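You operate a simulated robot arm through the tools that you are given. There is no shell and no other tool. Be economical: measure what you need, move in short steps, check, and stop when the job is done.

Carry out the task below with a simulated robot arm. There is one attempt and no reset: what you move stays moved.

Task
Scrub the scum off the sump lid with the soapy blue brush.
Fine: yellow switch lever off first and on again after; soap from the green tray; brush back. Set down upright: blue brush. Where these are worked on the way, their far stop is far enough and under half their travel is too little: yellow switch lever. What is to be rubbed or washed off counts as gone when no trace of it is left.

It is judged by the outcome, as a careful person would: the job done as asked, and still so three seconds after it is handed in. It fails if anything else is knocked over, pushed out of place, dropped, spilled or broken. Lids that push on must go on centred and level and be pressed home; caps that screw on are set level and turned clockwise until they are tight.

Robot
A 6-joint arm with a two-finger parallel gripper on a trunk, on a base that drives. Base frame: it is fixed to the floor where the robot stands at the start and does not move with it; the origin is under the middle of the robot, x ahead of it, y to its left, z up; the surface under the hand at the start is at about z = 51.6. Readings come in cm, rad, newtons and seconds.
With the tool pointing down near the work surface it reaches from about 10 to 76 cm from the robot's upright axis, wherever it stands. Its first joint turns from -2.007 to 2.007 rad. Places, roughly: red knob [70, 20, 120]; sump lid [60, 10, 50]; yellow switch lever [70, 0, 110]. Payload 4.2 kg.
The TCP is the grasp point between the finger pads, 2.3 cm short of the fingertips. In the tool frame z runs along the fingers and y along their closing line. The gripper opens to 9.4 cm. The fingers are 3.8 cm wide and 1 cm thick; the gripper's body (5.4 by 9.6 cm) begins 3.9 cm behind the TCP.
Orientation is told as [roll, pitch, yaw] about the base's x, y, z axes, in that order, counted from this pose: with the fingers straight down and closing along the base's y, the tool's x points along the base's -x, its y along +y and its z along -z.

Tools
- The arm moves only by the tool drive_tool. Its argument "series" is a list of rows, each an object of numbers (a shift or turn left out is 0, a gripper value left out holds the last): "dx", "dy", "dz": the shift along the tool's x, y, z in units of 20 mm (1.0 is 20 mm); "ax", "ay", "az": the turn, a rotation vector about the tool's x, y, z in units of 4 degrees (1.0 is 4 degrees); "claw": the opening, from 0 (shut) to 1 (fully open). In form: [{"dx": .., "dy": .., "dz": .., "ax": .., "ay": .., "az": .., "claw": ..}, ...]. A call has 1 to 10 rows; each row shifts and turns the commanded pose from where the row before left it, along the tool's axes as they then stand. A call with a number of a shift or a turn outside -1 to 1 is refused whole. Each row takes 0.2 s and may step no farther than 5 cm and 0.15 rad from the row before; otherwise, or with a gripper value out of range, the whole call is refused. Where a pose cannot be reached the arm comes as near as it can. A force on the tool above 40 N (or 10 N above the force at the start of the call, whichever is more), or a blocked arm, ends the call early, and 0.2 s more pass. The fingers move at their own pace (about 10.8 cm/s each) and stop on an object; they squeeze with about 41 N. The grip force told is the motor's: it shows also when the fingers shut on nothing. Time passes only in rows, and 0.2 s behind the last, so rows that do not move let the fingers close. It gives the time, the measured TCP pose, the force on the tool (base axes), the opening and the grip force at its end, in the units of the frame above (readings bear some noise), with the torque about the TCP (base axes, N m) and any sound that the robot's microphone picked up.
- Cameras (640 x 400 px; columns grow to the right, rows downward): "scene" is now at [23.68, 15.96, 137.86]; the picture's right is [-0.37, -0.93, 0.00], its down [-0.45, 0.18, -0.88] and it looks along [0.81, -0.32, -0.48] (base axes); focal length 214 px, centre (320, 200). "wrist" rides on the gripper at [8.6, 1.6, -7.5] in the tool frame; the picture's right is [-0.18, 0.98, 0.00], its down [-0.58, -0.11, -0.81] and it looks along [-0.79, -0.15, 0.59] (tool axes); focal length 243 px, centre (320, 200).
- capture(camera): a new picture of that camera. No time passes.
- slide_trunk(by): slides the trunk up (or, below 0, down) by that many cm; the arm and the scene camera ride with it, the base frame stays. It gives what a move gives, with no picture.
- base_move(legs): drives the robot by 1 to 6 legs, each [ahead, turn to the left] in cm and rad, along the robot's own axes; the way and the turn of a leg run together, so that a leg with both is an arc; at most 150 cm and 3.142 rad a leg. The arm and the cameras ride along, it lands a little off, and it stops where it bumps. It gives what a move gives.
- head_to(pan, tilt): turns the head with the scene camera to pan (to the left, within 1.396 rad either way) and tilt (down, from -0.506 to 1.204), counted from straight ahead of the robot. It gives what a move gives.
- probe_pixels(camera, pixels): for up to 12 pixels [column, row] of the newest picture of that camera ("zoom" is the newest enlarged one), the place [x, y, z] in the base frame of the surface seen there, good to about 0.2 cm. No time passes.
- enlarge(camera, box): a new picture of the part [left, top, right, bottom] of that camera's present view, enlarged. No time passes.
- job_done(): hands the job in; it is judged then, once.

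Go step by step. Measure first, check grasps and placings, and put right what went wrong. The budget is 80 turns and 52 pictures, counting those below and the enlarged ones. Unless the task says otherwise, let go and move clear before handing in, and close with one line.

The tools are called as name(argument=value, ...) on one line, values as JSON. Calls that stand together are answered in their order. drive_tool: Moves the arm, as the interface text tells. Its arguments: {"type":"object","properties":{"series":{"type":"array","items":{"type":"object","properties":{"dx":{"type":"number"},"dy":{"type":"number"},"dz":{"type":"number"},"ax":{"type":"number"},"ay":{"type":"number"},"az":{"type":"number"},"claw":{"type":"number"}}}}},"required":["series"]} The other tools are called the same way: slide_trunk (by) slides the trunk up or down; base_move (legs) drives the base; head_to (pan, tilt) turns the head that bears the scene camera; capture (camera) takes a picture; probe_pixels (camera, pixels) gives the place of the surface under pixels of a picture; enlarge (camera, box) takes an enlarged picture of a part of a camera's view; job_done () hands the job in.

At the start:

```text
t: 0.0
tcp_pos: [41.95, 11.64, 132.87]
tool_rot: [0.0, -0.001, 0.0]
ft_force: [-0.9, 0.2, 0.8]
wrist_torque: [0.03, 0.0, -0.01]
finger_gap: 9.4
grip_force: 0.1
trunk travel left (down, up): [-72.5, 26.5]
robot x, y, heading: [0.31, 0.03, -0.004]
head pan, tilt: [-0.375, 0.504]
```

scene: 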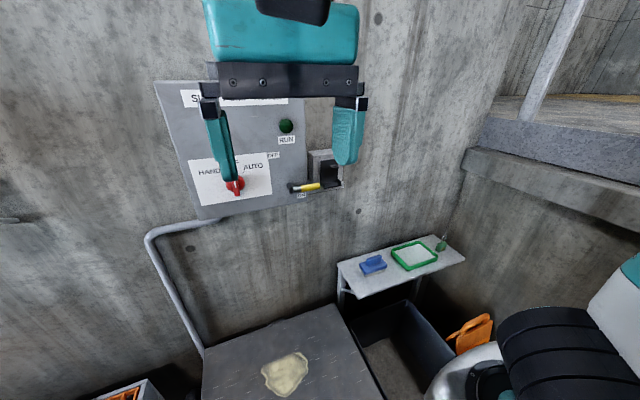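
wrist: 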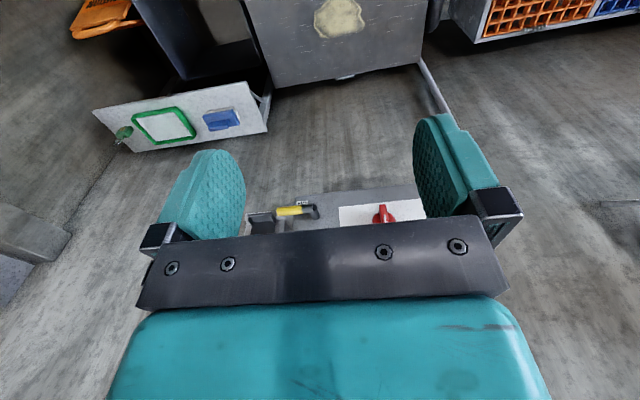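

The scene shows the red knob (235,185), yellow lever (305,187), blue brush (373,264), green tray (413,255) and scum (285,373). I'll zoom on the switch and the shelf and measure.

enlarge(camera="scene", box=[150, 70, 370, 230])

probe_pixels(camera="scene", pixels=[[293, 188], [305, 187], [318, 184], [330, 172], [235, 185], [373, 263], [413, 255], [285, 373], [440, 243], [350, 275], [232, 205], [380, 100]])

enlarge(camera="scene", box=[320, 220, 480, 320])

```text
2.50 times, centred on (260, 150) of scene
```

zoom: 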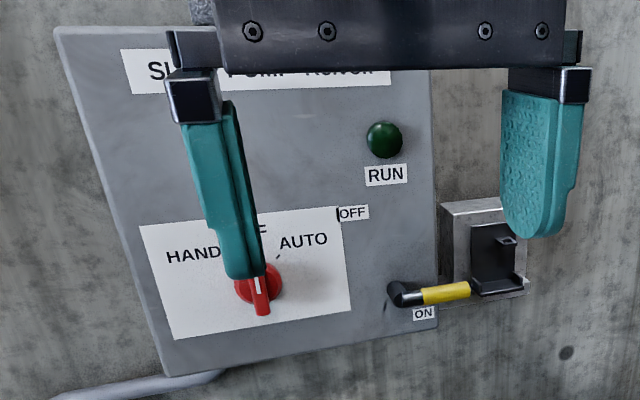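

```text
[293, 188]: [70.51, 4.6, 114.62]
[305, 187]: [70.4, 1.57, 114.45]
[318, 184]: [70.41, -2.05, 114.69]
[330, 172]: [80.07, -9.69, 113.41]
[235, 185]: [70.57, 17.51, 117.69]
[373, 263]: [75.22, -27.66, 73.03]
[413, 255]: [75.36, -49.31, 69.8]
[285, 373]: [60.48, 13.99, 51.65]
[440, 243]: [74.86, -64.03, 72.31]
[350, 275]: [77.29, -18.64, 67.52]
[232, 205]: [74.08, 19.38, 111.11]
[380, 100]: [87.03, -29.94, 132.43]
```

```text
4.00 times, centred on (400, 270) of scene
```

zoom: 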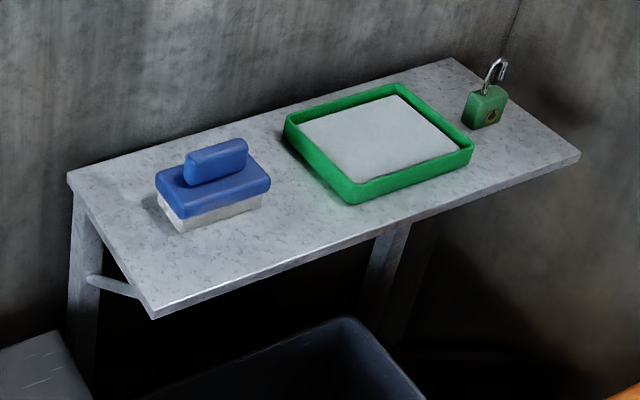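

The lever points right (ON), its pivot is at about [70.5,4.6,114.6], and the OFF label is above the pivot. I'll look closer at the lever and measure the brush and tray.

probe_pixels(camera="zoom", pixels=[[188, 165], [245, 150], [215, 200], [270, 185], [160, 170], [240, 165], [380, 140], [290, 115], [465, 155], [355, 195], [395, 92], [185, 225]])

enlarge(camera="scene", box=[264, 140, 360, 200])

```text
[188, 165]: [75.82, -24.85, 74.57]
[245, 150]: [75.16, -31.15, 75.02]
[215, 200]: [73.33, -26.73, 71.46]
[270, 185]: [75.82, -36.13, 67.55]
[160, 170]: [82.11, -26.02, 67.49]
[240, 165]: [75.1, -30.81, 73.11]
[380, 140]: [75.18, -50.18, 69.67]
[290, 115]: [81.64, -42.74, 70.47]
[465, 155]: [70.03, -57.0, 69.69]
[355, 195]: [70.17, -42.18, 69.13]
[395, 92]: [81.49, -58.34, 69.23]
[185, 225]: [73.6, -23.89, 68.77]
```

```text
6.67 times, centred on (312, 170) of scene
```

zoom: 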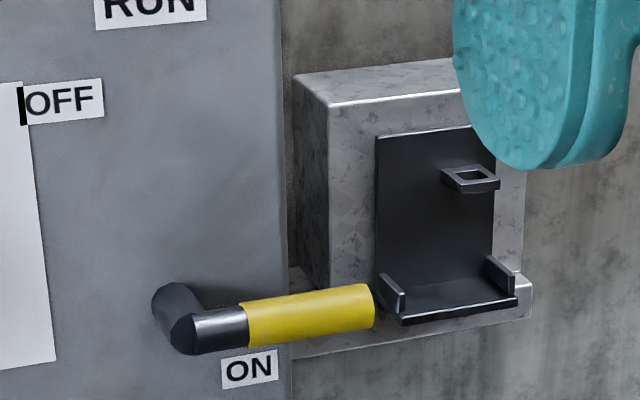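

probe_pixels(camera="zoom", pixels=[[185, 335], [180, 300], [220, 330], [260, 325], [310, 308], [360, 305], [20, 105], [250, 370], [200, 200], [385, 295], [400, 320], [310, 120]])

```text
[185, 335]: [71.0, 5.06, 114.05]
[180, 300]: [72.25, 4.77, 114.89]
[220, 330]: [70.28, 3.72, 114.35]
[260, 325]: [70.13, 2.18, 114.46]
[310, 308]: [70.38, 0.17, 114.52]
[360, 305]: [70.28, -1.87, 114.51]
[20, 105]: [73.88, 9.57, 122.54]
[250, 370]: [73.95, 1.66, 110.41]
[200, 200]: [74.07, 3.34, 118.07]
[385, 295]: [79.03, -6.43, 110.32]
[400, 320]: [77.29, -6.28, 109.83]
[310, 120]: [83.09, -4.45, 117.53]
```

The panel face is at x≈74. The lever's handle lies along -y at z≈114.4 and must swing up toward the OFF tick at [9.6,122.5], about 120°. I'll lower the trunk and pitch the tool to point at the panel.

slide_trunk(by=-16)

drive_tool(series=[{"ay": -1, "dx": -0.4}, {"ay": -1, "dx": -0.4, "dz": 0.04}, {"ay": -1, "dx": -0.4, "dz": 0.07}, {"ay": -1, "dx": -0.39, "dz": 0.1}, {"ay": -1, "dx": -0.38, "dz": 0.13}, {"ay": -1, "dx": -0.37, "dz": 0.16}, {"ay": -1, "dx": -0.36, "dz": 0.18}, {"ay": -1, "dx": -0.34, "dz": 0.2}, {"ay": -1, "dx": -0.33, "dz": 0.23}, {"ay": -1, "dx": -0.31, "dz": 0.25}])

drive_tool(series=[{"ay": -1, "dx": -0.3, "dz": 0.28}, {"ay": -1, "dx": -0.28, "dz": 0.3}, {"ay": -1, "dx": -0.25, "dz": 0.32}, {"ay": -1, "dx": -0.22, "dz": 0.33}, {"ay": -1, "dx": -0.2, "dz": 0.35}, {"ay": -1, "dx": -0.17, "dz": 0.36}, {"ay": -1, "dx": -0.15, "dz": 0.37}, {"ay": -1, "dx": -0.12, "dz": 0.38}, {"ay": -1, "dx": -0.1, "dz": 0.39}, {"ay": -1, "dx": -0.07, "dz": 0.4}])

```text
t: 1.8
tcp_pos: [41.99, 11.67, 116.98]
tool_rot: [0.0, 0.0, 0.0]
ft_force: [-0.2, -0.4, 0.1]
wrist_torque: [-0.01, -0.01, -0.02]
finger_gap: 9.4
grip_force: 0.0
trunk travel left (down, up): [-56.5, 42.5]
robot x, y, heading: [-0.13, 0.12, 0.001]
head pan, tilt: [-0.375, 0.504]
```

```text
t: 4.0
tcp_pos: [49.35, 12.37, 116.02]
tool_rot: [0.019, -0.63, -0.01]
ft_force: [0.0, 0.5, 0.6]
wrist_torque: [0.02, 0.01, 0.0]
finger_gap: 9.4
grip_force: 0.1
out of reach, approached as far as the arm can: row 1, 2
trunk travel left (down, up): [-56.5, 42.5]
robot x, y, heading: [-0.21, -0.02, -0.001]
head pan, tilt: [-0.375, 0.504]
```

```text
t: 6.2
tcp_pos: [57.26, 12.45, 114.87]
tool_rot: [0.063, -1.327, -0.059]
ft_force: [0.2, -0.4, -0.2]
wrist_torque: [-0.02, -0.05, -0.03]
finger_gap: 9.4
grip_force: 0.0
trunk travel left (down, up): [-56.5, 42.5]
robot x, y, heading: [0.18, -0.12, 0.003]
head pan, tilt: [-0.375, 0.504]
```

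The pitch is nearly horizontal. I'll finish it, then roll about the tool axis so the fingers close along z.

drive_tool(series=[{"ay": -1}, {"ay": -1}, {"ay": -1}, {"ay": -0.5, "az": 0.8}, {"az": 1}, {"az": 1}, {"az": 1}, {"az": 1}, {"az": 1}, {"az": 1}])

drive_tool(series=[{"az": 1}, {"az": 1}, {"az": 1}, {"az": 1}, {"az": 1}, {"az": 1}, {"az": 1}, {"az": 1}, {"az": 1}, {"az": 1, "claw": 0.45}])

drive_tool(series=[{"az": 1}, {"az": 1}, {"az": 1}, {"az": 1}, {"az": 1}, {"az": 0.7}, {}])

capture(camera="scene")

capture(camera="wrist")

```text
t: 8.4
tcp_pos: [57.31, 12.33, 114.87]
tool_rot: [1.569, -1.08, -1.571]
ft_force: [-0.2, -0.9, 0.5]
wrist_torque: [-0.02, 0.02, -0.01]
finger_gap: 9.4
grip_force: 0.0
trunk travel left (down, up): [-56.5, 42.5]
robot x, y, heading: [0.08, -0.07, 0.0]
head pan, tilt: [-0.375, 0.504]
```

```text
t: 10.6
tcp_pos: [57.36, 12.32, 114.97]
tool_rot: [1.57, -0.383, -1.573]
ft_force: [0.5, -0.8, -0.2]
wrist_torque: [-0.03, 0.01, 0.02]
finger_gap: 4.23
grip_force: 0.1
trunk travel left (down, up): [-56.5, 42.5]
robot x, y, heading: [0.2, 0.27, 0.002]
head pan, tilt: [-0.375, 0.504]
```

```text
t: 12.2
tcp_pos: [57.28, 12.36, 114.84]
tool_rot: [1.569, 0.015, -1.572]
ft_force: [0.6, 0.6, -0.5]
wrist_torque: [-0.01, 0.06, -0.01]
finger_gap: 4.23
grip_force: 0.0
trunk travel left (down, up): [-56.5, 42.5]
robot x, y, heading: [-0.07, -0.29, 0.005]
head pan, tilt: [-0.375, 0.504]
```

```text
46 pictures are left
```

scene: 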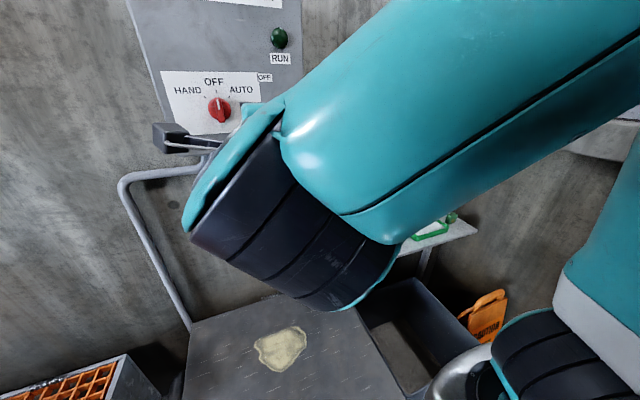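

```text
45 pictures are left
```

wrist: 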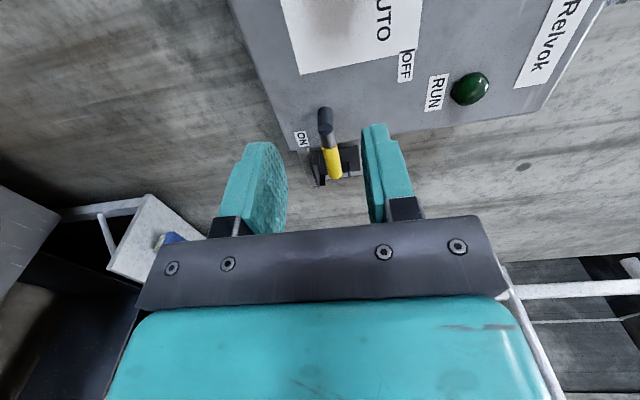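

The wrist view shows the lever (330,145) between the fingers' line, with the fingers straddling along z. I'll shift to y≈-0.5, then advance to x≈70.5.

drive_tool(series=[{"dx": -1}, {"dx": -1}, {"dx": -1}, {"dx": -1}, {"dx": -1}, {"dx": -1}, {"dx": -0.4, "dy": -0.15}, {"dz": 1}, {"dz": 1}, {"dz": 0.5}])

capture(camera="wrist")

```text
t: 14.4
tcp_pos: [62.95, -0.32, 115.01]
tool_rot: [1.57, 0.014, -1.571]
ft_force: [0.9, -1.2, -0.5]
wrist_torque: [-0.02, -0.02, 0.04]
finger_gap: 4.23
grip_force: 0.0
out of reach, approached as far as the arm can: row 7
trunk travel left (down, up): [-56.5, 42.5]
robot x, y, heading: [-0.09, -0.23, 0.005]
head pan, tilt: [-0.375, 0.504]
```

```text
44 pictures are left
```

wrist: 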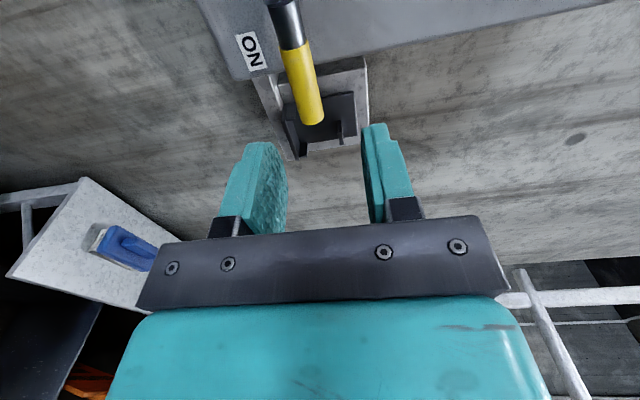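

The lever tip (310,118) is ahead, slightly low of centre. I'll lower 0.5 cm and advance.

probe_pixels(camera="wrist", pixels=[[310, 115], [300, 70], [290, 20]])

drive_tool(series=[{"dy": -0.25, "dz": 0.5}, {"dz": 1}, {"dz": 1}, {"dz": 1}, {"dz": 0.3}, {}])

capture(camera="wrist")

```text
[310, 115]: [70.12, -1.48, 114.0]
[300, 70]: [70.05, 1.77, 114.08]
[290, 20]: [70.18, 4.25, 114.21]
```

```text
t: 15.8
tcp_pos: [70.52, -0.29, 114.29]
tool_rot: [1.571, 0.014, -1.572]
ft_force: [0.4, 0.5, 0.1]
wrist_torque: [0.01, 0.01, -0.01]
finger_gap: 4.25
grip_force: 0.0
trunk travel left (down, up): [-56.5, 42.5]
robot x, y, heading: [-0.07, 0.33, 0.004]
head pan, tilt: [-0.375, 0.504]
```

```text
43 pictures are left
```

wrist: 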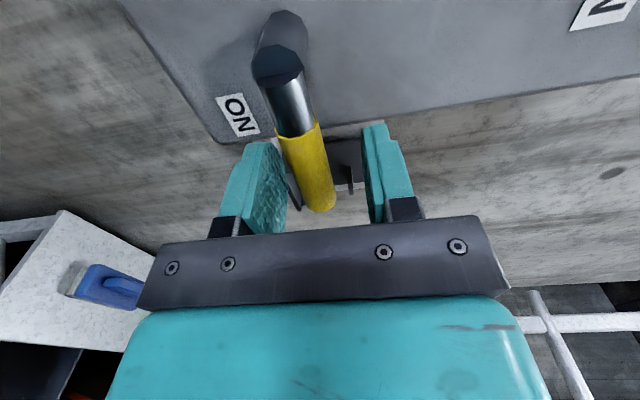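

The lever is caged between the fingers. I'll narrow the opening and swing it 40° upward along the arc about the pivot.

drive_tool(series=[{"claw": 0.33}, {"dy": 0.18, "dx": 0.006, "az": -1}, {"dy": 0.18, "dx": 0.006, "az": -1}, {"dy": 0.18, "dx": 0.006, "az": -1}, {"dy": 0.18, "dx": 0.006, "az": -1}, {"dy": 0.18, "dx": 0.006, "az": -1}, {"dy": 0.18, "dx": 0.006, "az": -1}, {"dy": 0.18, "dx": 0.006, "az": -1}, {"dy": 0.18, "dx": 0.006, "az": -1}, {"dy": 0.18, "dx": 0.006, "az": -1}])

capture(camera="wrist")

```text
t: 18.0
tcp_pos: [70.53, 0.66, 117.47]
tool_rot: [1.57, -0.615, -1.569]
ft_force: [-0.5, -1.2, -0.7]
wrist_torque: [0.02, 0.01, 0.0]
finger_gap: 3.18
grip_force: 0.7
trunk travel left (down, up): [-56.5, 42.5]
robot x, y, heading: [-0.18, -0.04, -0.003]
head pan, tilt: [-0.375, 0.504]
```

```text
42 pictures are left
```

wrist: 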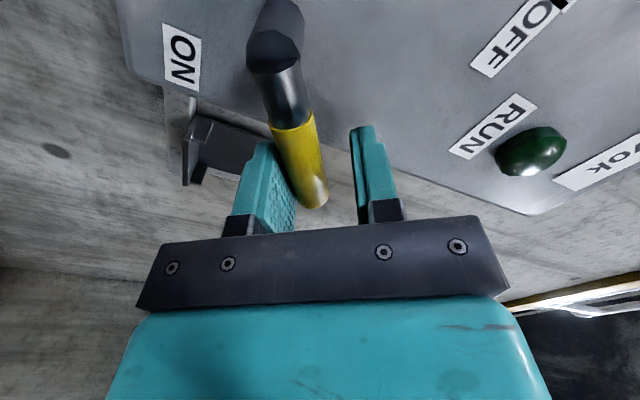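

The lever follows the fingers. I'll check the lamp's and OFF mark's places, then continue.

probe_pixels(camera="wrist", pixels=[[530, 145], [490, 125], [560, 5], [280, 15], [275, 60], [315, 195]])

drive_tool(series=[{"dy": 0.18, "dx": 0.006, "az": -1}, {"dy": 0.18, "dx": 0.006, "az": -1}, {"dy": 0.18, "dx": 0.006, "az": -1}, {"dy": 0.18, "dx": 0.006, "az": -1}, {"dy": 0.18, "dx": 0.006, "az": -1}, {"dy": 0.18, "dx": 0.006, "az": -1}, {"dy": 0.18, "dx": 0.006, "az": -1}, {"dy": 0.18, "dx": 0.006, "az": -1}, {"dy": 0.18, "dx": 0.006, "az": -1}])

capture(camera="wrist")

```text
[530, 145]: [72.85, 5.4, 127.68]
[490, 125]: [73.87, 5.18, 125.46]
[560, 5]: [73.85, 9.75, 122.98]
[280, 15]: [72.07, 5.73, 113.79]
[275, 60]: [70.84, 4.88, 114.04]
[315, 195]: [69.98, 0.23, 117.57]
```

```text
t: 20.0
tcp_pos: [70.44, 3.2, 119.46]
tool_rot: [1.571, -1.243, -1.573]
ft_force: [-0.1, -0.8, -0.1]
wrist_torque: [0.02, 0.02, 0.0]
finger_gap: 3.16
grip_force: 1.0
trunk travel left (down, up): [-56.5, 42.5]
robot x, y, heading: [-0.21, -0.09, 0.004]
head pan, tilt: [-0.375, 0.504]
```

```text
41 pictures are left
```

wrist: 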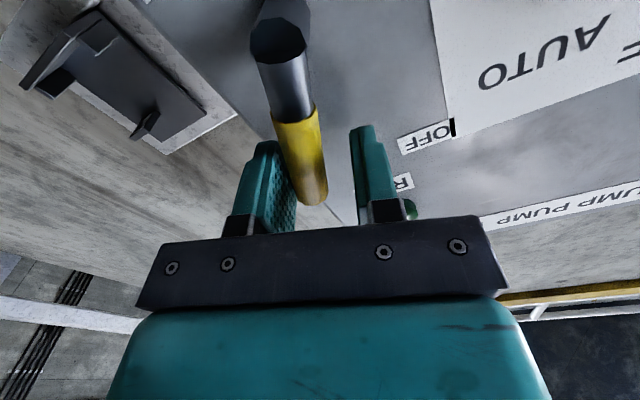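

The lever is now nearly upright, with the OFF tick (452,127) still ahead. I'll continue until the stop.

drive_tool(series=[{"dy": 0.18, "dx": 0.006, "az": -1}, {"dy": 0.18, "dx": 0.006, "az": -1}, {"dy": 0.18, "dx": 0.006, "az": -1}, {"dy": 0.18, "dx": 0.006, "az": -1}, {"dy": 0.18, "dx": 0.006, "az": -1}, {"dy": 0.18, "dx": 0.006, "az": -1}, {"dy": 0.18, "dx": 0.006, "az": -1}, {"dy": 0.18, "dx": 0.006, "az": -1}, {"dy": 0.18, "dx": 0.006, "az": -1}, {"dy": 0.18, "dx": 0.006, "az": -1}])

capture(camera="wrist")

```text
t: 22.3
tcp_pos: [70.39, 5.64, 119.74]
tool_rot: [-1.583, -1.205, 1.559]
ft_force: [-0.3, -24.4, 4.6]
wrist_torque: [0.34, 0.33, -0.27]
finger_gap: 4.21
grip_force: 12.0
trunk travel left (down, up): [-56.5, 42.5]
robot x, y, heading: [-0.01, 0.12, -0.006]
head pan, tilt: [-0.375, 0.504]
stopped in row 10: the force on the tool passed its limit at 53 N (the readings are from after the stop); the commanded pose is now the measured one
```

```text
40 pictures are left
```

wrist: 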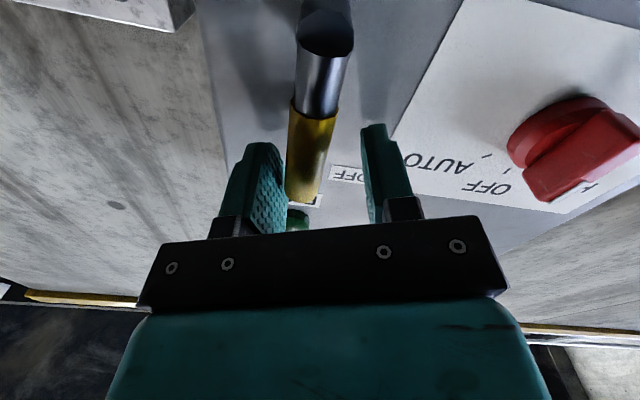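

The force limit tripped at the lever's apparent stop. I'll measure the lever's present angle.

probe_pixels(camera="wrist", pixels=[[325, 30], [318, 85], [310, 130], [303, 190], [310, 198], [340, 172]])

```text
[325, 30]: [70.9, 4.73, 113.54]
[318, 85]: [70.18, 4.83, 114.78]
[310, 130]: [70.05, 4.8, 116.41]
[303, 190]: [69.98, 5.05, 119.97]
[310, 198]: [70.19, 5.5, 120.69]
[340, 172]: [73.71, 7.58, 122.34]
```

The lever now stands vertical (≈92°) against a hard stop, having moved freely until there. I'll relax, back away and check that it stays.

drive_tool(series=[{"claw": 0.5}, {"dy": -0.2}, {"dz": -1}, {"dz": -1}, {"dz": -1}, {"dz": -1}, {"dz": -0.5}])

capture(camera="wrist")

```text
t: 23.9
tcp_pos: [61.48, 5.89, 119.48]
tool_rot: [-1.578, -1.205, 1.563]
ft_force: [0.2, -0.6, 0.2]
wrist_torque: [-0.01, -0.02, 0.03]
finger_gap: 4.67
grip_force: 0.1
trunk travel left (down, up): [-56.5, 42.5]
robot x, y, heading: [-0.01, -0.06, -0.004]
head pan, tilt: [-0.375, 0.504]
```

```text
39 pictures are left
```

wrist: 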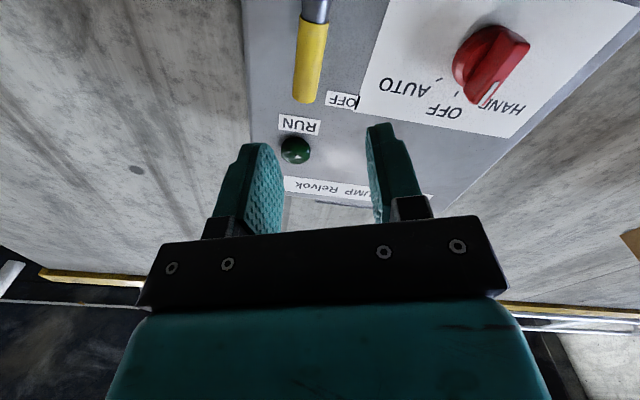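

The lever stays in OFF. Next I'll bring the tool back to pointing down, near the body, and then survey the floor for driving.

drive_tool(series=[{"dz": -1, "az": 1}, {"dz": -1, "az": 1}, {"az": 1}, {"az": 1}, {"az": 1}, {"az": 0.3, "ay": 0.7}, {"ay": 1, "dz": -0.4}, {"ay": 1, "dz": -0.4}, {"ay": 1, "dz": -0.4}, {"ay": 1, "dz": -0.4}])

drive_tool(series=[{"ay": 1, "dz": -0.4}, {"ay": 1, "dz": -0.4}, {"ay": 1, "dz": -0.4}, {"ay": 1, "dz": -0.3, "dx": 0.2}, {"ay": 1, "dz": -0.3, "dx": 0.2}, {"ay": 1, "dz": -0.3, "dx": 0.2}, {"ay": 1, "dz": -0.3, "dx": 0.2}, {"ay": 1}, {"ay": 1}, {"ay": 1}])

drive_tool(series=[{"ay": 1}, {"ay": 1}, {"ay": 1}, {"ay": 1}, {"ay": 1}, {"ay": 1}, {"ay": 1}])

head_to(pan=-0.5, tilt=1.1)

capture(camera="scene")

```text
t: 26.1
tcp_pos: [54.32, 6.08, 120.09]
tool_rot: [0.008, -1.244, -0.023]
ft_force: [0.7, -0.2, 0.3]
wrist_torque: [0.01, 0.0, 0.02]
finger_gap: 4.68
grip_force: 0.1
trunk travel left (down, up): [-56.5, 42.5]
robot x, y, heading: [0.05, 0.11, -0.001]
head pan, tilt: [-0.375, 0.504]
```

```text
t: 28.3
tcp_pos: [49.16, 6.2, 121.07]
tool_rot: [0.004, -0.545, -0.014]
ft_force: [-0.2, -0.9, -0.4]
wrist_torque: [-0.02, -0.01, -0.01]
finger_gap: 4.72
grip_force: 0.1
trunk travel left (down, up): [-56.5, 42.5]
robot x, y, heading: [0.03, 0.43, 0.002]
head pan, tilt: [-0.375, 0.504]
```

```text
t: 29.9
tcp_pos: [47.43, 6.94, 118.86]
tool_rot: [0.005, -0.057, -0.013]
ft_force: [-0.1, 0.9, -0.3]
wrist_torque: [0.01, 0.03, 0.01]
finger_gap: 4.69
grip_force: 0.1
out of reach, approached as far as the arm can: row 6, 7
trunk travel left (down, up): [-56.5, 42.5]
robot x, y, heading: [0.17, 0.25, -0.003]
head pan, tilt: [-0.375, 0.504]
```

```text
t: 30.9
tcp_pos: [47.29, 6.91, 118.78]
tool_rot: [0.005, -0.059, -0.014]
ft_force: [0.2, 0.0, 0.4]
wrist_torque: [0.02, 0.01, -0.02]
finger_gap: 4.69
grip_force: 0.0
trunk travel left (down, up): [-56.5, 42.5]
robot x, y, heading: [0.02, -0.19, -0.005]
head pan, tilt: [-0.499, 1.1]
```

```text
38 pictures are left
```

scene: 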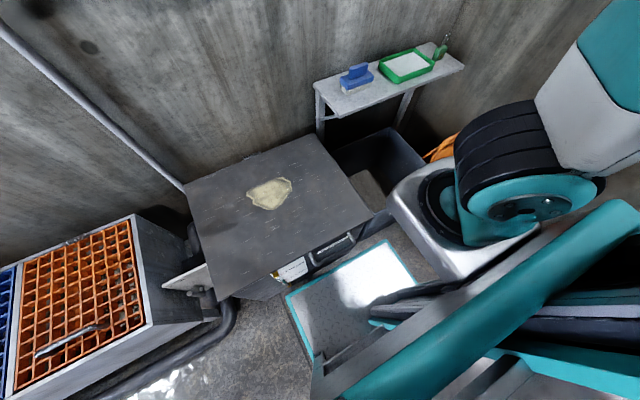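

The lid box sits just ahead of my base, with the bin and shelf to the right. I'll measure edges to see where the base can go.

probe_pixels(camera="scene", pixels=[[188, 182], [315, 135], [372, 212], [228, 295], [368, 220], [425, 165], [385, 130], [290, 295], [310, 355], [385, 242], [465, 67], [260, 320]])

head_to(pan=-1.3, tilt=0.9)

capture(camera="scene")

```text
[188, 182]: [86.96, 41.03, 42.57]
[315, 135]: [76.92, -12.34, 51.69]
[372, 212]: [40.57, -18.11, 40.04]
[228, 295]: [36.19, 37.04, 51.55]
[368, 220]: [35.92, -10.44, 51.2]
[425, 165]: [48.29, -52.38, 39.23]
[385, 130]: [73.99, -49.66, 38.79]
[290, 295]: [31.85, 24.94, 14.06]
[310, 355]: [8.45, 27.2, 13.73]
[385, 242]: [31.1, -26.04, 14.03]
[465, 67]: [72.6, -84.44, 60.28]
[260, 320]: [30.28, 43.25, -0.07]
```

```text
t: 32.0
tcp_pos: [47.34, 6.77, 118.79]
tool_rot: [0.004, -0.06, -0.013]
ft_force: [0.3, -0.3, 0.2]
wrist_torque: [-0.01, -0.02, 0.01]
finger_gap: 4.7
grip_force: 0.0
trunk travel left (down, up): [-56.5, 42.5]
robot x, y, heading: [-0.06, -0.1, -0.004]
head pan, tilt: [-1.3, 0.901]
```

```text
37 pictures are left
```

scene: 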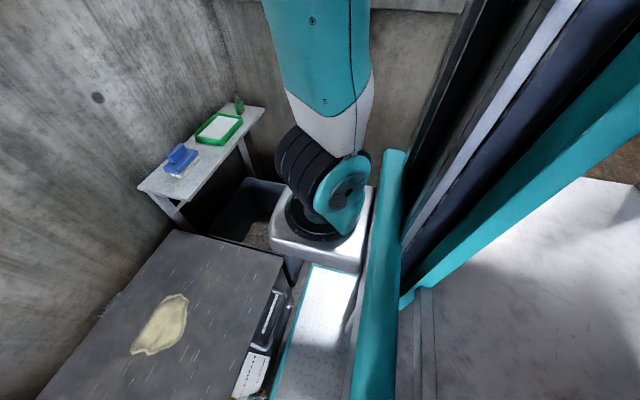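

The base spans about ±27 cm and its front is at x≈32; the lid front is at x≈36, the bin's at x≈40, and the right wall at y≈-85. I'll back up, turn left, reverse sideways to y≈-36, turn back and come forward, so the arm never swings toward the right wall.

base_move(legs=[[-16, 0], [0, 1.571], [-36, 0], [0, -1.571], [17, 0]])

head_to(pan=0, tilt=0.7)

capture(camera="scene")

```text
t: 41.5
tcp_pos: [16.59, -2.61, 118.85]
tool_rot: [0.004, -0.067, 0.648]
ft_force: [-0.2, 0.7, 0.5]
wrist_torque: [-0.04, -0.06, 0.02]
finger_gap: 4.7
grip_force: 0.1
trunk travel left (down, up): [-56.5, 42.5]
robot x, y, heading: [-15.1, -36.24, 0.668]
head pan, tilt: [-1.3, 0.901]
stopped in leg 4: the robot was blocked; the commanded pose is now the measured one
```

```text
t: 43.0
tcp_pos: [16.54, -2.5, 118.89]
tool_rot: [0.005, -0.067, 0.647]
ft_force: [-1.6, -0.5, 0.4]
wrist_torque: [-0.01, 0.01, -0.01]
finger_gap: 4.7
grip_force: 0.1
trunk travel left (down, up): [-56.5, 42.5]
robot x, y, heading: [-15.68, -36.18, 0.666]
head pan, tilt: [0.0, 0.7]
```

```text
36 pictures are left
```

scene: 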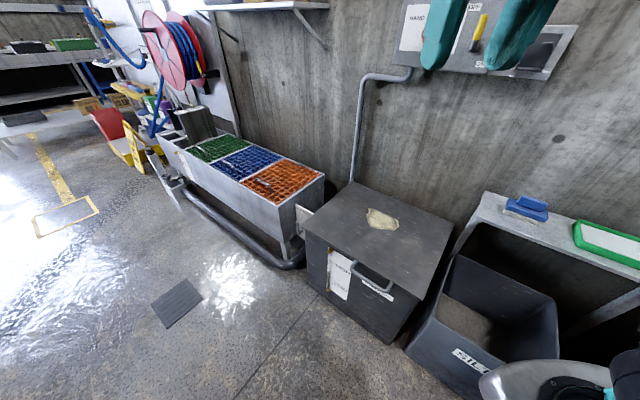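

The turn was blocked at heading 0.67. I'll look to the right and at the front to see what the base touched.

head_to(pan=-1.396, tilt=0.9)

capture(camera="scene")

head_to(pan=-0.6, tilt=1.2)

capture(camera="scene")

```text
t: 44.5
tcp_pos: [16.47, -2.5, 118.87]
tool_rot: [0.004, -0.067, 0.647]
ft_force: [-0.8, -0.5, 0.3]
wrist_torque: [-0.01, 0.02, 0.0]
finger_gap: 4.68
grip_force: 0.0
trunk travel left (down, up): [-56.5, 42.5]
robot x, y, heading: [-15.83, -36.5, 0.664]
head pan, tilt: [-1.396, 0.901]
```

```text
35 pictures are left
```

scene: 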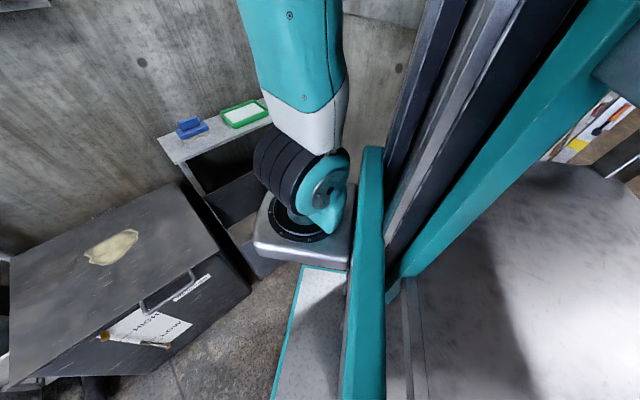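

```text
t: 45.6
tcp_pos: [16.67, -2.54, 118.89]
tool_rot: [0.004, -0.067, 0.648]
ft_force: [-0.1, 0.0, -0.4]
wrist_torque: [0.03, -0.02, 0.0]
finger_gap: 4.7
grip_force: 0.1
trunk travel left (down, up): [-56.5, 42.5]
robot x, y, heading: [-15.76, -35.98, 0.667]
head pan, tilt: [-0.6, 1.201]
```

```text
34 pictures are left
```

scene: 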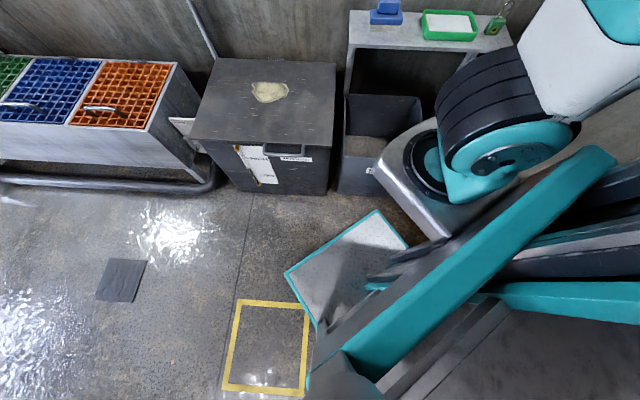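

The front is clear of the bin, so the rear of the base likely touched the right wall. I'll measure the rear deck.

head_to(pan=-1.396, tilt=0.6)

capture(camera="scene")

probe_pixels(camera="scene", pixels=[[470, 250], [540, 250], [600, 300], [520, 230], [600, 240], [635, 260], [560, 200], [600, 180], [380, 80], [420, 110], [500, 350], [620, 120]])

```text
t: 46.8
tcp_pos: [16.61, -2.56, 118.93]
tool_rot: [0.004, -0.066, 0.647]
ft_force: [-0.8, 0.3, 0.9]
wrist_torque: [-0.03, 0.0, 0.0]
finger_gap: 4.69
grip_force: 0.0
trunk travel left (down, up): [-56.5, 42.5]
robot x, y, heading: [-15.84, -36.23, 0.664]
head pan, tilt: [-1.396, 0.6]
```

```text
33 pictures are left
```

scene: 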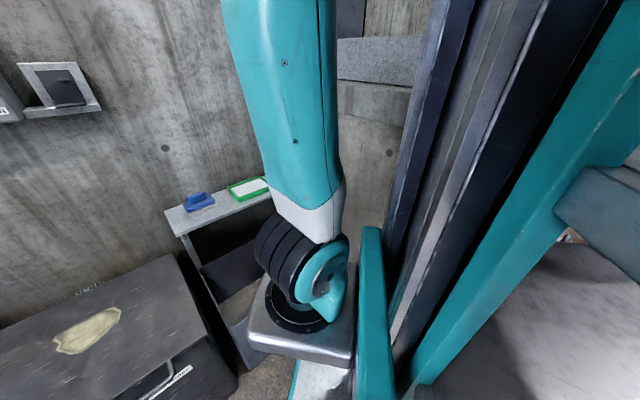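

```text
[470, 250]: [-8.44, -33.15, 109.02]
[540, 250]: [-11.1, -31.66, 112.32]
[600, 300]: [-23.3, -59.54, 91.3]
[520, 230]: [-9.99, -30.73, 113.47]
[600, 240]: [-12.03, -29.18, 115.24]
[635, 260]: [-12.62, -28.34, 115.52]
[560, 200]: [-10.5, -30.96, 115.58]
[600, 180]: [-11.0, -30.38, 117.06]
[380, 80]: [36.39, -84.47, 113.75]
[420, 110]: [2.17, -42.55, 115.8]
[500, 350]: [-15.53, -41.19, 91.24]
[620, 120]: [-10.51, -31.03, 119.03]
```

A rear corner about 45 cm back evidently met the right wall (y≈-85). I'll drive ahead a little along the present heading, finish the turn at y≈-30, then go forward.

base_move(legs=[[9, 0], [0, -0.667], [10, 0]])

head_to(pan=-0.2, tilt=0.85)

capture(camera="scene")

```text
t: 50.5
tcp_pos: [47.82, -25.2, 118.97]
tool_rot: [0.003, -0.067, -0.039]
ft_force: [1.6, 0.7, 0.4]
wrist_torque: [-0.01, 0.03, 0.0]
finger_gap: 4.73
grip_force: 0.0
trunk travel left (down, up): [-56.5, 42.5]
robot x, y, heading: [1.6, -30.93, -0.015]
head pan, tilt: [-1.396, 0.6]
```

```text
t: 51.9
tcp_pos: [47.86, -25.17, 118.98]
tool_rot: [0.005, -0.068, -0.038]
ft_force: [0.5, 0.2, -0.9]
wrist_torque: [-0.07, 0.04, -0.02]
finger_gap: 4.72
grip_force: 0.0
trunk travel left (down, up): [-56.5, 42.5]
robot x, y, heading: [1.37, -31.14, -0.018]
head pan, tilt: [-0.201, 0.85]
```

```text
32 pictures are left
```

scene: 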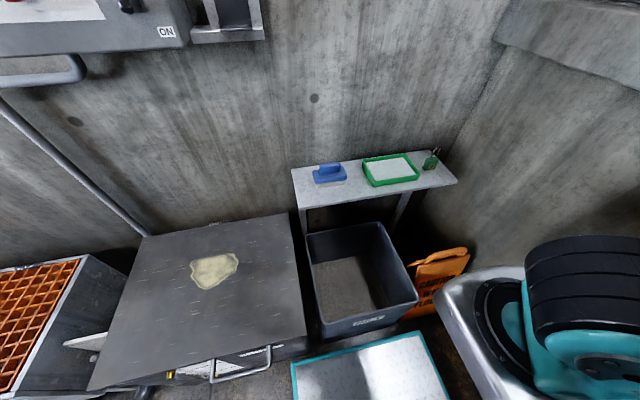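

I'm at about (1.5,-31), with everything undisturbed. I'll lower the trunk and zoom on the shelf for accurate brush and tray positions.

slide_trunk(by=-28)

head_to(pan=-0.2, tilt=0.6)

capture(camera="scene")

```text
t: 54.7
tcp_pos: [47.71, -25.38, 90.8]
tool_rot: [0.004, -0.068, -0.039]
ft_force: [-1.2, 0.5, 0.9]
wrist_torque: [0.01, 0.0, 0.0]
finger_gap: 4.7
grip_force: 0.0
trunk travel left (down, up): [-28.5, 70.5]
robot x, y, heading: [1.48, -30.92, -0.019]
head pan, tilt: [-0.201, 0.85]
```

```text
t: 55.5
tcp_pos: [47.78, -25.29, 90.97]
tool_rot: [0.002, -0.067, -0.04]
ft_force: [0.1, 0.0, 0.8]
wrist_torque: [0.01, -0.01, 0.02]
finger_gap: 4.67
grip_force: 0.1
trunk travel left (down, up): [-28.5, 70.5]
robot x, y, heading: [1.23, -30.85, -0.019]
head pan, tilt: [-0.201, 0.6]
```

```text
31 pictures are left
```

scene: 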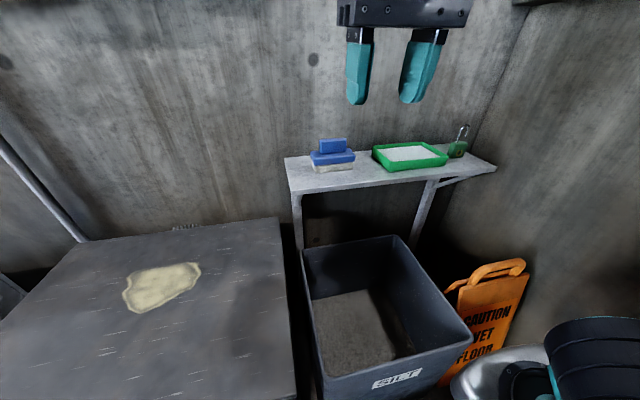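

enlarge(camera="scene", box=[280, 110, 472, 230])

```text
3.33 times, centred on (376, 170) of scene
```

zoom: 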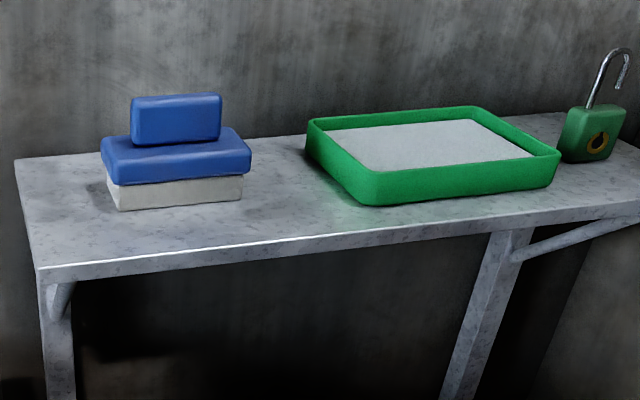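

probe_pixels(camera="zoom", pixels=[[178, 120], [136, 125], [217, 118], [178, 97], [110, 170], [248, 160], [105, 143], [238, 132], [120, 200], [240, 190], [430, 140], [180, 165]])

probe_pixels(camera="zoom", pixels=[[40, 267], [345, 160], [520, 155], [470, 125], [350, 130], [370, 190], [550, 170], [310, 130], [490, 112], [370, 170], [130, 145], [225, 135]])

```text
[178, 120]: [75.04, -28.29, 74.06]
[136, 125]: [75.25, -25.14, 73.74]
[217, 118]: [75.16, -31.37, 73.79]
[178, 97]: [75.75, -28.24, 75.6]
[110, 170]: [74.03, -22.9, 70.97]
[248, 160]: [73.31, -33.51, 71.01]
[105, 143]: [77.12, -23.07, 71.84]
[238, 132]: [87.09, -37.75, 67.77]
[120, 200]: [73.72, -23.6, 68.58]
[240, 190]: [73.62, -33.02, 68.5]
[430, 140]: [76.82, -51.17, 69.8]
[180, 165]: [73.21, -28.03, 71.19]
```

```text
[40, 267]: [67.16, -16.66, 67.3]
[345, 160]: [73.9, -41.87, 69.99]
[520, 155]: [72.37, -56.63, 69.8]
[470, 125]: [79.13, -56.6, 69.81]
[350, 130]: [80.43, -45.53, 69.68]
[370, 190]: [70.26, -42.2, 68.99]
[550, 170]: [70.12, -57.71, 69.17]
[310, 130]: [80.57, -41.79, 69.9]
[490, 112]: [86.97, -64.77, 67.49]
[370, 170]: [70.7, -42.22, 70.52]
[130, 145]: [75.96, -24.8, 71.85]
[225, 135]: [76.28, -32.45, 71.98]
```

The brush's centre is about (76.2,-28.2), with a handle 2.3 cm thick from z 72 to 75.8; the tray's pad is at z≈69.8. That's at the edge of reach, so I'll reposition to about (4,-40), past the lid's edge.

base_move(legs=[[-10, 0], [0, 0.36], [-27, 0], [0, -0.345], [38, 0]])

head_to(pan=0.1, tilt=0.75)

capture(camera="scene")

```text
t: 62.4
tcp_pos: [50.12, -34.26, 90.82]
tool_rot: [0.004, -0.068, -0.028]
ft_force: [0.1, -1.3, -0.6]
wrist_torque: [-0.03, -0.01, 0.0]
finger_gap: 4.69
grip_force: 0.1
trunk travel left (down, up): [-28.5, 70.5]
robot x, y, heading: [3.88, -40.12, -0.01]
head pan, tilt: [-0.201, 0.6]
```

```text
t: 63.1
tcp_pos: [50.04, -34.23, 90.89]
tool_rot: [0.002, -0.068, -0.027]
ft_force: [-0.4, 0.3, -0.2]
wrist_torque: [0.02, -0.02, 0.0]
finger_gap: 4.7
grip_force: 0.0
trunk travel left (down, up): [-28.5, 70.5]
robot x, y, heading: [4.52, -40.76, -0.006]
head pan, tilt: [0.099, 0.75]
```

```text
29 pictures are left
```

scene: 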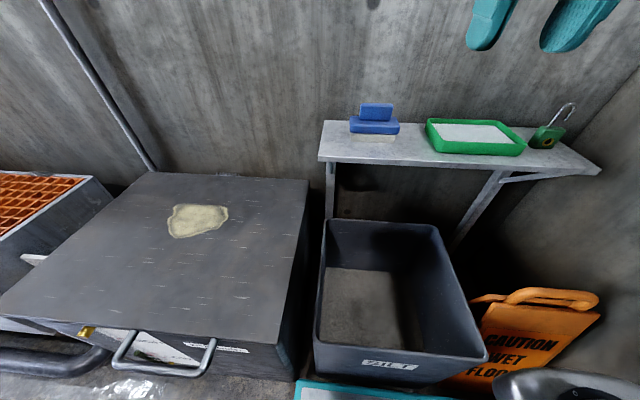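

The robot is in place and everything is undisturbed. I'll level the tool and yaw it 90° so the fingers close along x.

drive_tool(series=[{"ay": 0.96, "claw": 0.55}, {"az": -1}, {"az": -1}, {"az": -1}, {"az": -1}, {"az": -1}, {"az": -1}, {"az": -1}, {"az": -1}, {"az": -1}])

drive_tool(series=[{"az": -1}, {"az": -1}, {"az": -1}, {"az": -1}, {"az": -1}, {"az": -1}, {"az": -1}, {"az": -1}, {"az": -1}, {"az": -1}])

drive_tool(series=[{"az": -1}, {"az": -1}, {"az": -1}, {"az": -0.9}])

```text
t: 65.3
tcp_pos: [51.32, -33.88, 90.92]
tool_rot: [-0.003, -0.046, 0.553]
ft_force: [0.0, 0.0, -0.1]
wrist_torque: [-0.02, -0.04, 0.04]
finger_gap: 5.15
grip_force: 0.0
out of reach, approached as far as the arm can: row 1, 2
trunk travel left (down, up): [-28.5, 70.5]
robot x, y, heading: [3.48, -40.01, -0.008]
head pan, tilt: [0.099, 0.75]
```

```text
t: 67.5
tcp_pos: [51.28, -33.91, 90.9]
tool_rot: [-0.033, -0.033, 1.249]
ft_force: [0.5, -0.9, 0.2]
wrist_torque: [-0.01, -0.03, -0.02]
finger_gap: 5.17
grip_force: 0.0
trunk travel left (down, up): [-28.5, 70.5]
robot x, y, heading: [3.78, -40.71, -0.005]
head pan, tilt: [0.099, 0.75]
```

```text
t: 68.5
tcp_pos: [51.2, -33.98, 90.88]
tool_rot: [-0.039, -0.021, 1.524]
ft_force: [0.5, -0.7, 0.6]
wrist_torque: [0.01, -0.01, 0.0]
finger_gap: 5.18
grip_force: 0.1
trunk travel left (down, up): [-28.5, 70.5]
robot x, y, heading: [3.98, -40.34, -0.007]
head pan, tilt: [0.099, 0.75]
```

The tool is almost at the wanted yaw. I'll correct the residual tilt and move above the brush handle.

drive_tool(series=[{"dy": -1, "dx": -0.2, "dz": 0.3}, {"dy": -1, "dx": -0.2, "dz": 0.3}, {"az": -0.67, "ay": 0.27, "ax": -0.57}, {"dy": -1, "dx": -0.3, "dz": 0.3}, {"dy": -1, "dx": -0.3, "dz": 0.3}, {"dy": -1, "dx": -0.3, "dz": 0.3}, {"dy": -1, "dx": -0.3, "dz": 0.3}, {"dy": -1, "dx": -0.3, "dz": 0.3}, {"dy": -1, "dx": -0.3}, {"dy": -1, "dx": -0.3}])

capture(camera="wrist")

```text
t: 70.8
tcp_pos: [69.27, -29.22, 87.01]
tool_rot: [-0.001, -0.004, 1.566]
ft_force: [-0.5, 0.8, -0.6]
wrist_torque: [0.0, 0.01, -0.01]
finger_gap: 5.18
grip_force: 0.1
trunk travel left (down, up): [-28.5, 70.5]
robot x, y, heading: [4.11, -40.16, -0.014]
head pan, tilt: [0.099, 0.75]
```

```text
28 pictures are left
```

wrist: 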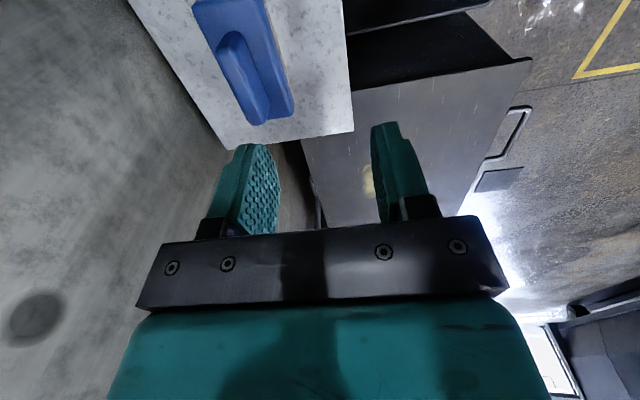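

The wrist view shows the handle from above (245,75). I'll probe its faces for the exact x centre.

probe_pixels(camera="wrist", pixels=[[228, 40], [250, 115], [262, 115], [235, 75], [250, 70], [212, 40], [288, 100], [220, 60], [240, 40], [200, 10], [265, 10], [240, 105]])

```text
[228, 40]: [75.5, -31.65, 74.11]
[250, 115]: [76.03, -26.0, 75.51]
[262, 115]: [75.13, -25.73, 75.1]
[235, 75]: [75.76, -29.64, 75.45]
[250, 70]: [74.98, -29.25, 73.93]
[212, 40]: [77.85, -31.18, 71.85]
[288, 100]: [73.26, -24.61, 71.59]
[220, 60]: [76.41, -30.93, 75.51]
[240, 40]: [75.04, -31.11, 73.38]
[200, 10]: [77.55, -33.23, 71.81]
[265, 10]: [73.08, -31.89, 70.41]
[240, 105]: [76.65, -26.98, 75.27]
```

The handle spans x≈75.0–76.8, so its centre is about (75.9,-28.3). I'll go over it, descend and close.

drive_tool(series=[{"dy": -1, "dx": -0.2}, {"dy": -1, "dx": -0.26}, {"dy": -1}, {"dy": -0.31}, {"dz": 1}, {"dz": 1}, {"dz": 1}, {"dz": 0.8}, {}])

capture(camera="wrist")

```text
t: 72.8
tcp_pos: [76.03, -28.38, 79.39]
tool_rot: [-0.002, -0.003, 1.568]
ft_force: [0.4, 0.8, 0.9]
wrist_torque: [0.0, 0.04, -0.01]
finger_gap: 5.15
grip_force: 0.1
trunk travel left (down, up): [-28.5, 70.5]
robot x, y, heading: [4.06, -40.28, -0.009]
head pan, tilt: [0.099, 0.75]
```

```text
27 pictures are left
```

wrist: 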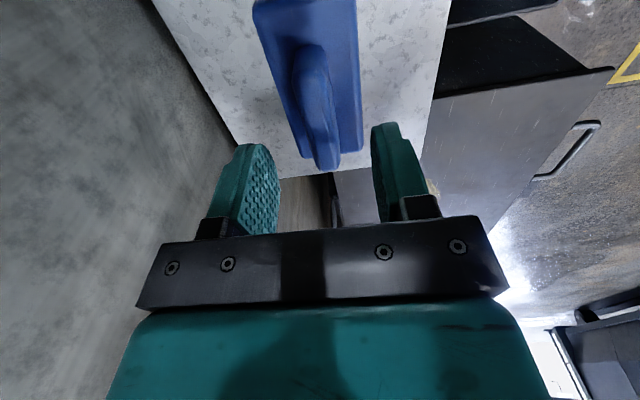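

The handle is centred between the fingers. I'll descend to z≈74.8 and grip.

drive_tool(series=[{"dz": 1}, {"dz": 1}, {"dz": 0.3}, {}, {"claw": 0}, {}, {}, {}])

capture(camera="wrist")

```text
t: 74.5
tcp_pos: [75.98, -28.23, 74.53]
tool_rot: [-0.003, -0.004, 1.568]
ft_force: [-0.4, -1.0, 0.8]
wrist_torque: [0.0, 0.02, 0.01]
finger_gap: 1.77
grip_force: 40.9
trunk travel left (down, up): [-28.5, 70.5]
robot x, y, heading: [3.58, -40.31, -0.008]
head pan, tilt: [0.099, 0.75]
```

```text
26 pictures are left
```

wrist: 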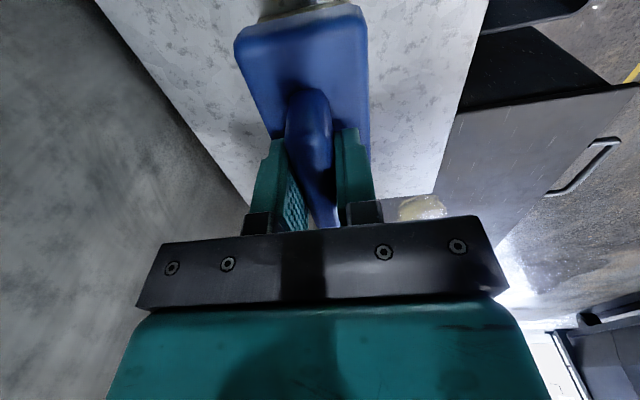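

The grip is firm (gap 1.77, 41 N); the bristle bottom is ≈7.0 cm below the TCP. I'll lift and move over the tray.

drive_tool(series=[{"dz": -1}, {"dz": -1}, {"dz": -1}, {"dz": -1}, {"dx": 1}, {"dx": 1}, {"dx": 1}, {"dx": 1}, {"dx": 1}, {"dx": 1}])

drive_tool(series=[{"dx": 1}, {"dx": 1}, {"dx": 1}, {"dx": 1}, {"dx": 0.75, "dy": 0.15}, {"dz": 0.6}, {"dz": 0.6}, {"dz": 0.5}, {}])

capture(camera="scene")

```text
t: 76.8
tcp_pos: [75.88, -40.2, 82.73]
tool_rot: [-0.001, -0.004, 1.568]
ft_force: [0.6, -0.4, -1.0]
wrist_torque: [0.02, -0.01, -0.05]
finger_gap: 1.76
grip_force: 41.0
trunk travel left (down, up): [-28.5, 70.5]
robot x, y, heading: [4.0, -40.2, -0.008]
head pan, tilt: [0.099, 0.75]
```

```text
t: 78.8
tcp_pos: [76.39, -51.01, 80.6]
tool_rot: [0.019, 0.033, 1.569]
ft_force: [0.1, -0.1, -1.5]
wrist_torque: [0.02, -0.01, 0.0]
finger_gap: 1.77
grip_force: 41.4
out of reach, approached as far as the arm can: row 8
trunk travel left (down, up): [-28.5, 70.5]
robot x, y, heading: [3.64, -40.3, -0.009]
head pan, tilt: [0.099, 0.75]
```

```text
25 pictures are left
```

scene: 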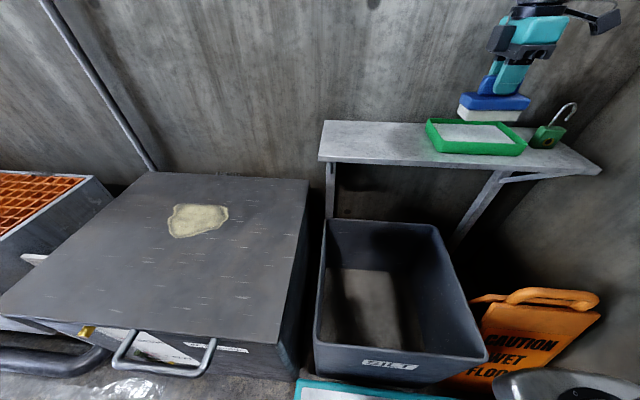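

The arm reached a limit at the last descent and tilted slightly. I'll undo that bit and lower with the trunk instead.

drive_tool(series=[{"dz": -0.5, "dy": 0.2}, {}])

slide_trunk(by=-4)

```text
t: 79.3
tcp_pos: [75.56, -49.74, 80.66]
tool_rot: [0.003, -0.001, 1.567]
ft_force: [0.1, 0.1, -1.7]
wrist_torque: [0.01, 0.01, -0.04]
finger_gap: 1.77
grip_force: 41.1
out of reach, approached as far as the arm can: row 1
trunk travel left (down, up): [-28.5, 70.5]
robot x, y, heading: [3.89, -40.16, -0.01]
head pan, tilt: [0.099, 0.75]
```

```text
t: 80.2
tcp_pos: [75.54, -49.76, 76.78]
tool_rot: [-0.001, -0.002, 1.568]
ft_force: [3.1, -0.4, 18.6]
wrist_torque: [0.06, -0.14, -0.02]
finger_gap: 1.77
grip_force: 40.9
trunk travel left (down, up): [-24.5, 74.5]
robot x, y, heading: [3.67, -39.94, -0.008]
head pan, tilt: [0.099, 0.75]
```

The brush presses on the soap pad with about 18 N. I'll rub with small strokes inside the tray.

drive_tool(series=[{"dx": 0.4}, {"dx": -0.4}, {"dx": -0.4}, {"dx": 0.4}, {"dy": 0.3}, {"dx": 0.4}, {"dx": -0.4}, {"dx": -0.4}, {"dx": 0.4}, {"dy": -0.2}])

enlarge(camera="scene", box=[400, 50, 592, 170])

```text
t: 82.4
tcp_pos: [75.6, -49.79, 76.9]
tool_rot: [0.003, -0.001, 1.567]
ft_force: [-0.4, -0.4, -1.2]
wrist_torque: [-0.01, -0.01, -0.01]
finger_gap: 1.76
grip_force: 40.9
out of reach, approached as far as the arm can: row 5
trunk travel left (down, up): [-24.5, 74.5]
robot x, y, heading: [3.75, -40.39, -0.008]
head pan, tilt: [0.099, 0.75]
```

```text
3.33 times, centred on (496, 110) of scene
```

zoom: 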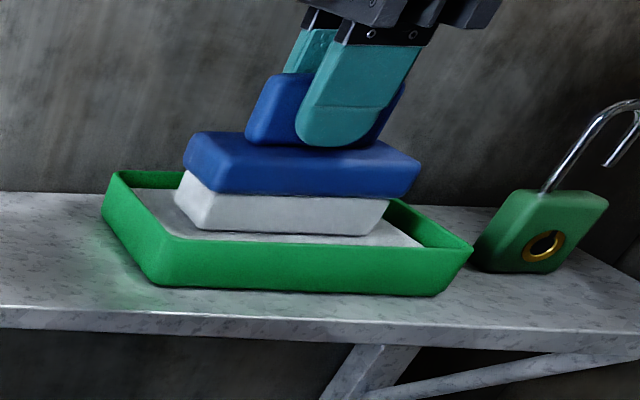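

The brush sits in the tray, but contact eased off. I'll press down a little more with the trunk and rub again.

slide_trunk(by=-0.3)

drive_tool(series=[{"dx": 0.4}, {"dx": -0.4}, {"dx": -0.4}, {"dx": 0.4}, {"dx": 0.4}, {"dx": -0.4}, {}])

```text
t: 82.9
tcp_pos: [75.46, -49.71, 76.82]
tool_rot: [0.001, -0.001, 1.568]
ft_force: [2.9, -0.3, 12.1]
wrist_torque: [0.21, -0.07, 0.01]
finger_gap: 1.78
grip_force: 40.9
trunk travel left (down, up): [-24.2, 74.8]
robot x, y, heading: [3.98, -40.61, -0.007]
head pan, tilt: [0.099, 0.75]
```

```text
t: 84.5
tcp_pos: [75.42, -50.02, 76.6]
tool_rot: [-0.001, 0.001, 1.562]
ft_force: [-2.2, -16.6, 23.6]
wrist_torque: [0.09, 0.07, 0.01]
finger_gap: 1.75
grip_force: 41.3
trunk travel left (down, up): [-24.2, 74.8]
robot x, y, heading: [3.65, -40.28, -0.017]
head pan, tilt: [0.099, 0.75]
```

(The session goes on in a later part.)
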